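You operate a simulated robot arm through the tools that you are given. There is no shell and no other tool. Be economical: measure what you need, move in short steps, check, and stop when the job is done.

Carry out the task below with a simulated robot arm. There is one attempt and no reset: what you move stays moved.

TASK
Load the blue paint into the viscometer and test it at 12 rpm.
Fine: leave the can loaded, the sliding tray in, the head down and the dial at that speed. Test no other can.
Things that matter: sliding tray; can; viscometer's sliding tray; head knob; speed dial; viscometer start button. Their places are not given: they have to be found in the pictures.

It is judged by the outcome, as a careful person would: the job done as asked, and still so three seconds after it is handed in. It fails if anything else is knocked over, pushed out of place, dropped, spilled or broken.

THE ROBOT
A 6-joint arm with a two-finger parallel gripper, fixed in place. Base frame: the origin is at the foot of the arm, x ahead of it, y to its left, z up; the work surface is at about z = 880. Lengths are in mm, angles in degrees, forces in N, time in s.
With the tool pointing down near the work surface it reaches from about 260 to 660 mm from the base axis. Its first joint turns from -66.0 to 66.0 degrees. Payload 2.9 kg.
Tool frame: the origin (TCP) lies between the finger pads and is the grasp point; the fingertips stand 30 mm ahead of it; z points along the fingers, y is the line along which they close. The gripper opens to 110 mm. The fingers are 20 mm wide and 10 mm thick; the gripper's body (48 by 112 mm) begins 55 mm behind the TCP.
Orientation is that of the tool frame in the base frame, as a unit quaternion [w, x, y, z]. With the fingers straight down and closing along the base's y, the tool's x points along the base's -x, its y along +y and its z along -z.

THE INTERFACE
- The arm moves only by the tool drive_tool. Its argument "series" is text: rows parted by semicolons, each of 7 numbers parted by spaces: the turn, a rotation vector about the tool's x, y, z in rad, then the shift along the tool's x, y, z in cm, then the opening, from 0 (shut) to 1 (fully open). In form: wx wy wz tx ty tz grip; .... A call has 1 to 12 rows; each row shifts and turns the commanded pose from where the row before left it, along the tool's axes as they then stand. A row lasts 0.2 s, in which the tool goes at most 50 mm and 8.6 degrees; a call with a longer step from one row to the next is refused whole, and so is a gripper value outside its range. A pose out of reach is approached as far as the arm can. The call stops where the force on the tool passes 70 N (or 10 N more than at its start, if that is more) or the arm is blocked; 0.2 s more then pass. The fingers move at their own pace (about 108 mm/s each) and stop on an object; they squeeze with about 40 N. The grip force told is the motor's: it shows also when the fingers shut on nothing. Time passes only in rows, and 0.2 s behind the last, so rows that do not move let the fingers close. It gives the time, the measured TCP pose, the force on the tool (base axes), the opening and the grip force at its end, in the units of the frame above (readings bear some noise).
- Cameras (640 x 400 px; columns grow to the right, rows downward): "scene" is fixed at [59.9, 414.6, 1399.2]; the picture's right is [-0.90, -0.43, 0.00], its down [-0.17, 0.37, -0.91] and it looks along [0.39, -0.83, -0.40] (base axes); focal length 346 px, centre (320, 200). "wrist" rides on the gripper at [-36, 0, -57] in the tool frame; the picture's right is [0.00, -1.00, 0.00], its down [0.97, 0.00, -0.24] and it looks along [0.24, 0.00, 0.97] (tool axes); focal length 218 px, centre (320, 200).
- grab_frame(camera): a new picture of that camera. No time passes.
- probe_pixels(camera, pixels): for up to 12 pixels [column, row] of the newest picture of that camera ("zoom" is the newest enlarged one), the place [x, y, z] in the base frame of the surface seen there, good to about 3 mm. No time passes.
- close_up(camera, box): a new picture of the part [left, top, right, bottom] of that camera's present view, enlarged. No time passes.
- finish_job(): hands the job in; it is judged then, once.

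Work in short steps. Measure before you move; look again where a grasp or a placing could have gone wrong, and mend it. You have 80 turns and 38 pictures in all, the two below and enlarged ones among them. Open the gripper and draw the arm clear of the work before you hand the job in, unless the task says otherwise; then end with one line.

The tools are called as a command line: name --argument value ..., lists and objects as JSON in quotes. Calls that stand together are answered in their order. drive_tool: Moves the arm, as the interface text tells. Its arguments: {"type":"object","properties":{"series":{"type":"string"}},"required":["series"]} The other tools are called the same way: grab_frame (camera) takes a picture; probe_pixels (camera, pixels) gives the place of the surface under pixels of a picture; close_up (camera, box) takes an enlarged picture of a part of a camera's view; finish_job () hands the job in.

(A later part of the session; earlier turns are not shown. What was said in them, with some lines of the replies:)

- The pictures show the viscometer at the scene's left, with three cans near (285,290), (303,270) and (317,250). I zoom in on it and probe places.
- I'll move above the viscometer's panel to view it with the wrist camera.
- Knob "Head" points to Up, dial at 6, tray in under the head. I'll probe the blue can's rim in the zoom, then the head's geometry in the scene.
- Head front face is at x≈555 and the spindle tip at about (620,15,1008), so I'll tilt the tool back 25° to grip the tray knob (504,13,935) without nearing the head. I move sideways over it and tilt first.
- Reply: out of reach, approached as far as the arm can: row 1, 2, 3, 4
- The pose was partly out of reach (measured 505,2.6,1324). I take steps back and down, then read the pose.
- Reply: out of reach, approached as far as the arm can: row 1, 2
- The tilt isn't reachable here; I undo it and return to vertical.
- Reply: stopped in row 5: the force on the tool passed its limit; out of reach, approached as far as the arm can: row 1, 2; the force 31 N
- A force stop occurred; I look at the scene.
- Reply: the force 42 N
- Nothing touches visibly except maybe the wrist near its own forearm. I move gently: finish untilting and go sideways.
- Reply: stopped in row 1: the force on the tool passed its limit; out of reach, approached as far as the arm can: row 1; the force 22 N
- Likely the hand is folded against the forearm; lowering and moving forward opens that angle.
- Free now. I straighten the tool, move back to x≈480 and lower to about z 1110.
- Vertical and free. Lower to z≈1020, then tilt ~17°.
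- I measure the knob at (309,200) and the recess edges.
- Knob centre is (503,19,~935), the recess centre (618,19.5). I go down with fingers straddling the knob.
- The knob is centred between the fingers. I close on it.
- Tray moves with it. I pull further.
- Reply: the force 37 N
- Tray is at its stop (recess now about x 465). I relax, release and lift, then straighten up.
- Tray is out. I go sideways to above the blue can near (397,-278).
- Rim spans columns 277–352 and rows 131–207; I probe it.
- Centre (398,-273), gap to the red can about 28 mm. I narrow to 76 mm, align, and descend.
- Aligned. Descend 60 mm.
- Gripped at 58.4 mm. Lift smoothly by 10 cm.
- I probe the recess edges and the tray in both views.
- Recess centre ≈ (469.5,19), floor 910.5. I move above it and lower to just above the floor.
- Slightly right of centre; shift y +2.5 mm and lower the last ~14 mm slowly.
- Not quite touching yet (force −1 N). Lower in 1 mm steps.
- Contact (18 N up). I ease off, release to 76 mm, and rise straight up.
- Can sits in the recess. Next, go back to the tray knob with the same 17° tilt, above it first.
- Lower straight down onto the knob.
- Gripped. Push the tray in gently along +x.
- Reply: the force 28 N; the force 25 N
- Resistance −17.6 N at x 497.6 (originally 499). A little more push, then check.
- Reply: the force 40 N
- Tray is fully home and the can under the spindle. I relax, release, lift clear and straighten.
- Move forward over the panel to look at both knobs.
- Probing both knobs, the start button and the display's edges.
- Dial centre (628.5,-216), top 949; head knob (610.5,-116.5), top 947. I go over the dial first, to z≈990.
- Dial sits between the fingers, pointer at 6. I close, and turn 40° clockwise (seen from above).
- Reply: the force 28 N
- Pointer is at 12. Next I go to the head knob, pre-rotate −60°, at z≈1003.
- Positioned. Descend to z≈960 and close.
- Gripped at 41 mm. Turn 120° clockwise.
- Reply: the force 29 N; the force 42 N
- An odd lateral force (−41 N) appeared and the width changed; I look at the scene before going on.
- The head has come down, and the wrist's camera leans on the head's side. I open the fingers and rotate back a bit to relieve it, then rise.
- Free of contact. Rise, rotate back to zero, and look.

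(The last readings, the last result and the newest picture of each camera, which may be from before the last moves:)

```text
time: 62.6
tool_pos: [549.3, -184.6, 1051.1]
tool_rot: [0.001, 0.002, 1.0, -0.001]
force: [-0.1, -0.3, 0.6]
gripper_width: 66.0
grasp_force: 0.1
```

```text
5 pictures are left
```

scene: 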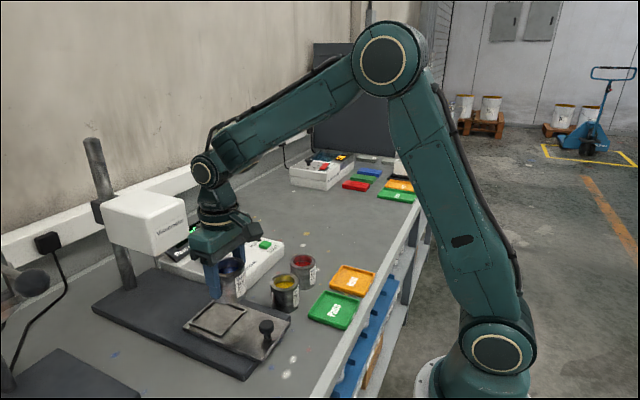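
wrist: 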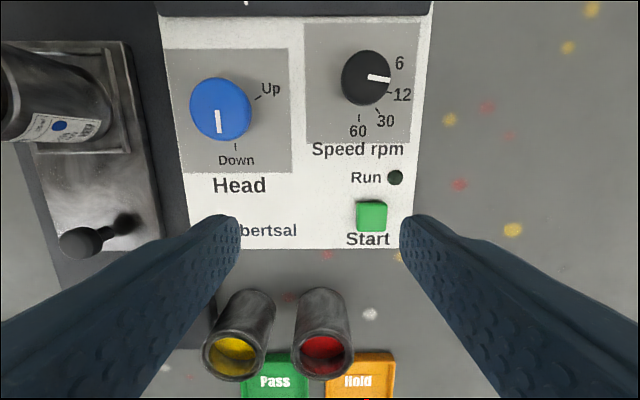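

Head at Down, dial at 12. I probe the start button at (372,216).

probe_pixels --camera "wrist" --pixels '[[371, 215], [358, 215], [386, 215], [371, 203], [371, 227], [396, 178]]'

drive_tool --series "0 0 0 0.8 -2.3 0 0.2; 0 0 0 0.9 -2.3 0 0; 0 0 0 0 0 3 0; 0 0 0 0 0 2.5 0; 0 0 0 0 0 0 0"

```text
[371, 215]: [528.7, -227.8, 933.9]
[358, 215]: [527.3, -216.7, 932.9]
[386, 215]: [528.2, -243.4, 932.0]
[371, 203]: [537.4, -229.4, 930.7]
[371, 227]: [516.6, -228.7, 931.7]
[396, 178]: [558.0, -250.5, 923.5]
```

```text
time: 63.8
tool_pos: [532.0, -228.7, 994.0]
tool_rot: [0.0, 0.003, 1.0, -0.001]
force: [0.3, 0.3, -0.6]
gripper_width: 0.0
grasp_force: 37.2
```

Fingers closed, tips at 964; button top 932. Align and descend to just above, then press.

drive_tool --series "0 0 0 0.45 -0.1 1.5 0; 0 0 0 0 0 1.2 0; 0 0 0 0 0 0 0"

drive_tool --series "0 0 0 0 0 0.2 0; 0 0 0 0 0 0.2 0; 0 0 0 0 0 0.2 0; 0 0 0 0 0 0.1 0; 0 0 0 0 0 0 0"

```text
time: 64.6
tool_pos: [526.5, -231.0, 968.4]
tool_rot: [-0.001, 0.003, 1.0, 0.0]
force: [-0.3, 0.4, 0.9]
gripper_width: 0.0
grasp_force: 37.4
```

```text
time: 65.8
tool_pos: [526.1, -233.1, 960.8]
tool_rot: [0.0, 0.003, 1.0, -0.001]
force: [-0.9, 0.5, 0.3]
gripper_width: 0.0
grasp_force: 37.9
```

No contact force yet; continue down in small steps.

drive_tool --series "0 0 0 0 0.2 0.1 0; 0 0 0 0 0 0.1 0; 0 0 0 0 0 0.1 0; 0 0 0 0 0 0 0"

close_up --camera "scene" --box '[160, 180, 320, 280]'

```text
time: 66.8
tool_pos: [526.9, -230.4, 958.1]
tool_rot: [0.0, 0.003, 1.0, -0.001]
force: [0.1, 1.3, 2.2]
gripper_width: 0.0
grasp_force: 37.1
```

```text
4.00 times, centred on (240, 230) of scene
```

zoom: 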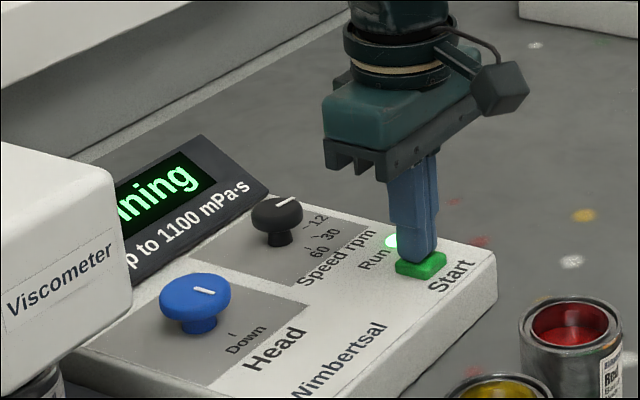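

Display reads "Running" and the lamp is lit. I lift off, draw clear and wait for the test.

drive_tool --series "0 0 0 0 0 -2 0; 0 0 0 0 0 -4 0; 0 0 0 0 0 -4 0; 0 0 0 3 -2 -4 0.4; 0 0 0 3 -2 -4 0.8; 0 0 0 3 -2 -4 1; 0 0 0 0 0 0 1; 0 0 0 0 0 0 1; 0 0 0 0 0 0 1; 0 0 0 0 0 0 1; 0 0 0 0 0 0 1; 0 0 0 0 0 0 1"

drive_tool --series "0 0 0 0 0 0 1; 0 0 0 0 0 0 1; 0 0 0 0 0 0 1; 0 0 0 0 0 0 1; 0 0 0 0 0 0 1; 0 0 0 0 0 0 1; 0 0 0 0 0 0 1; 0 0 0 0 0 0 1; 0 0 0 0 0 0 1; 0 0 0 0 0 0 1; 0 0 0 0 0 0 1; 0 0 0 0 0 0 1"

close_up --camera "scene" --box '[80, 160, 340, 330]'

```text
refused: row 4 steps farther than a row can; nothing moved
```

```text
time: 69.4
tool_pos: [527.0, -230.7, 958.0]
tool_rot: [0.0, 0.003, 1.0, -0.001]
force: [-0.2, 0.2, -0.6]
gripper_width: 109.9
grasp_force: 0.1
```

```text
2.35 times, centred on (210, 245) of scene
```

zoom: 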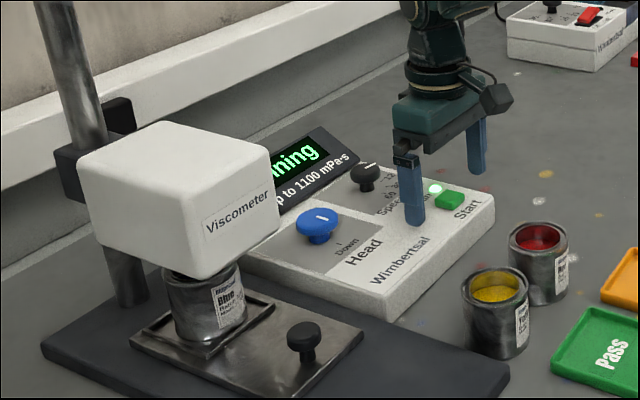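

The lift was refused and the gripper only opened beside the button, harming nothing; the test still runs. Now lift with smaller rows.

drive_tool --series "0 0 0 0 0 -2 1; 0 0 0 0 0 -4 1; 0 0 0 0 0 -4 1; 0 0 0 2.5 -2 -3 1; 0 0 0 2.5 -2 -3 1; 0 0 0 2.5 -2 -3 1; 0 0 0 0 0 0 1; 0 0 0 0 0 0 1; 0 0 0 0 0 0 1; 0 0 0 0 0 0 1; 0 0 0 0 0 0 1; 0 0 0 0 0 0 1"

drive_tool --series "0 0 0 0 0 0 1; 0 0 0 0 0 0 1; 0 0 0 0 0 0 1; 0 0 0 0 0 0 1; 0 0 0 0 0 0 1; 0 0 0 0 0 0 1; 0 0 0 0 0 0 1; 0 0 0 0 0 0 1; 0 0 0 0 0 0 1; 0 0 0 0 0 0 1; 0 0 0 0 0 0 1; 0 0 0 0 0 0 1"

drive_tool --series "0 0 0 0 0 0 1; 0 0 0 0 0 0 1; 0 0 0 0 0 0 1; 0 0 0 0 0 0 1; 0 0 0 0 0 0 1; 0 0 0 0 0 0 1; 0 0 0 0 0 0 1; 0 0 0 0 0 0 1; 0 0 0 0 0 0 1; 0 0 0 0 0 0 1; 0 0 0 0 0 0 1; 0 0 0 0 0 0 1"

grab_frame --camera "wrist"

```text
time: 72.0
tool_pos: [451.7, -289.9, 1149.1]
tool_rot: [-0.001, 0.003, 1.0, 0.0]
force: [0.0, 0.1, 0.3]
gripper_width: 109.7
grasp_force: 0.0
```

```text
time: 74.6
tool_pos: [451.4, -288.9, 1147.8]
tool_rot: [0.0, 0.002, 1.0, -0.001]
force: [-0.1, -0.3, 0.2]
gripper_width: 110.1
grasp_force: 0.1
```

```text
time: 77.2
tool_pos: [451.5, -289.9, 1148.8]
tool_rot: [0.001, 0.003, 1.0, -0.001]
force: [-0.6, 0.3, 0.3]
gripper_width: 109.9
grasp_force: 0.0
```

```text
2 pictures are left
```

wrist: 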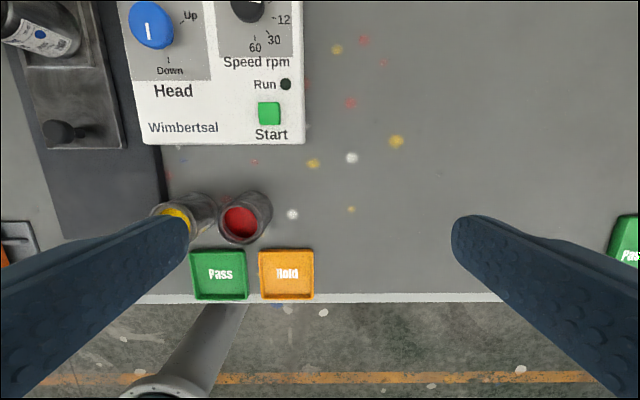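

The run lamp is out, so the test has ended. One last look at the display.

close_up --camera "scene" --box '[80, 150, 320, 320]'

```text
2.35 times, centred on (200, 235) of scene
```

zoom: 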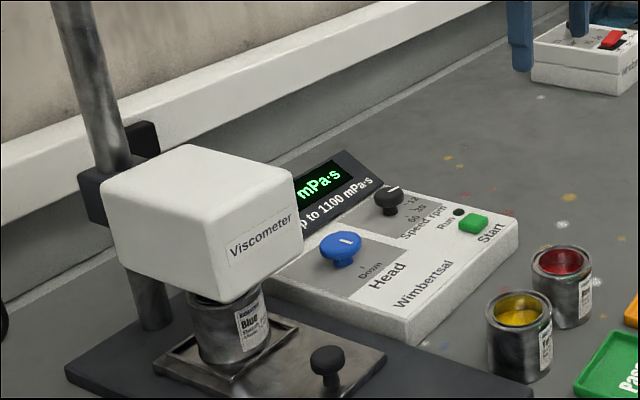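

The test has ended with the can loaded, tray in, head down, and dial at 12; the arm is clear, so I hand in.

finish_job

```text
The job is handed in.
```

The blue paint is loaded in the viscometer and was tested at 12 rpm; the run finished, with the can loaded, the tray in, the head down and the dial at 12 (the wrist camera briefly leaned on the side of the lowered head, with nothing visibly moved).
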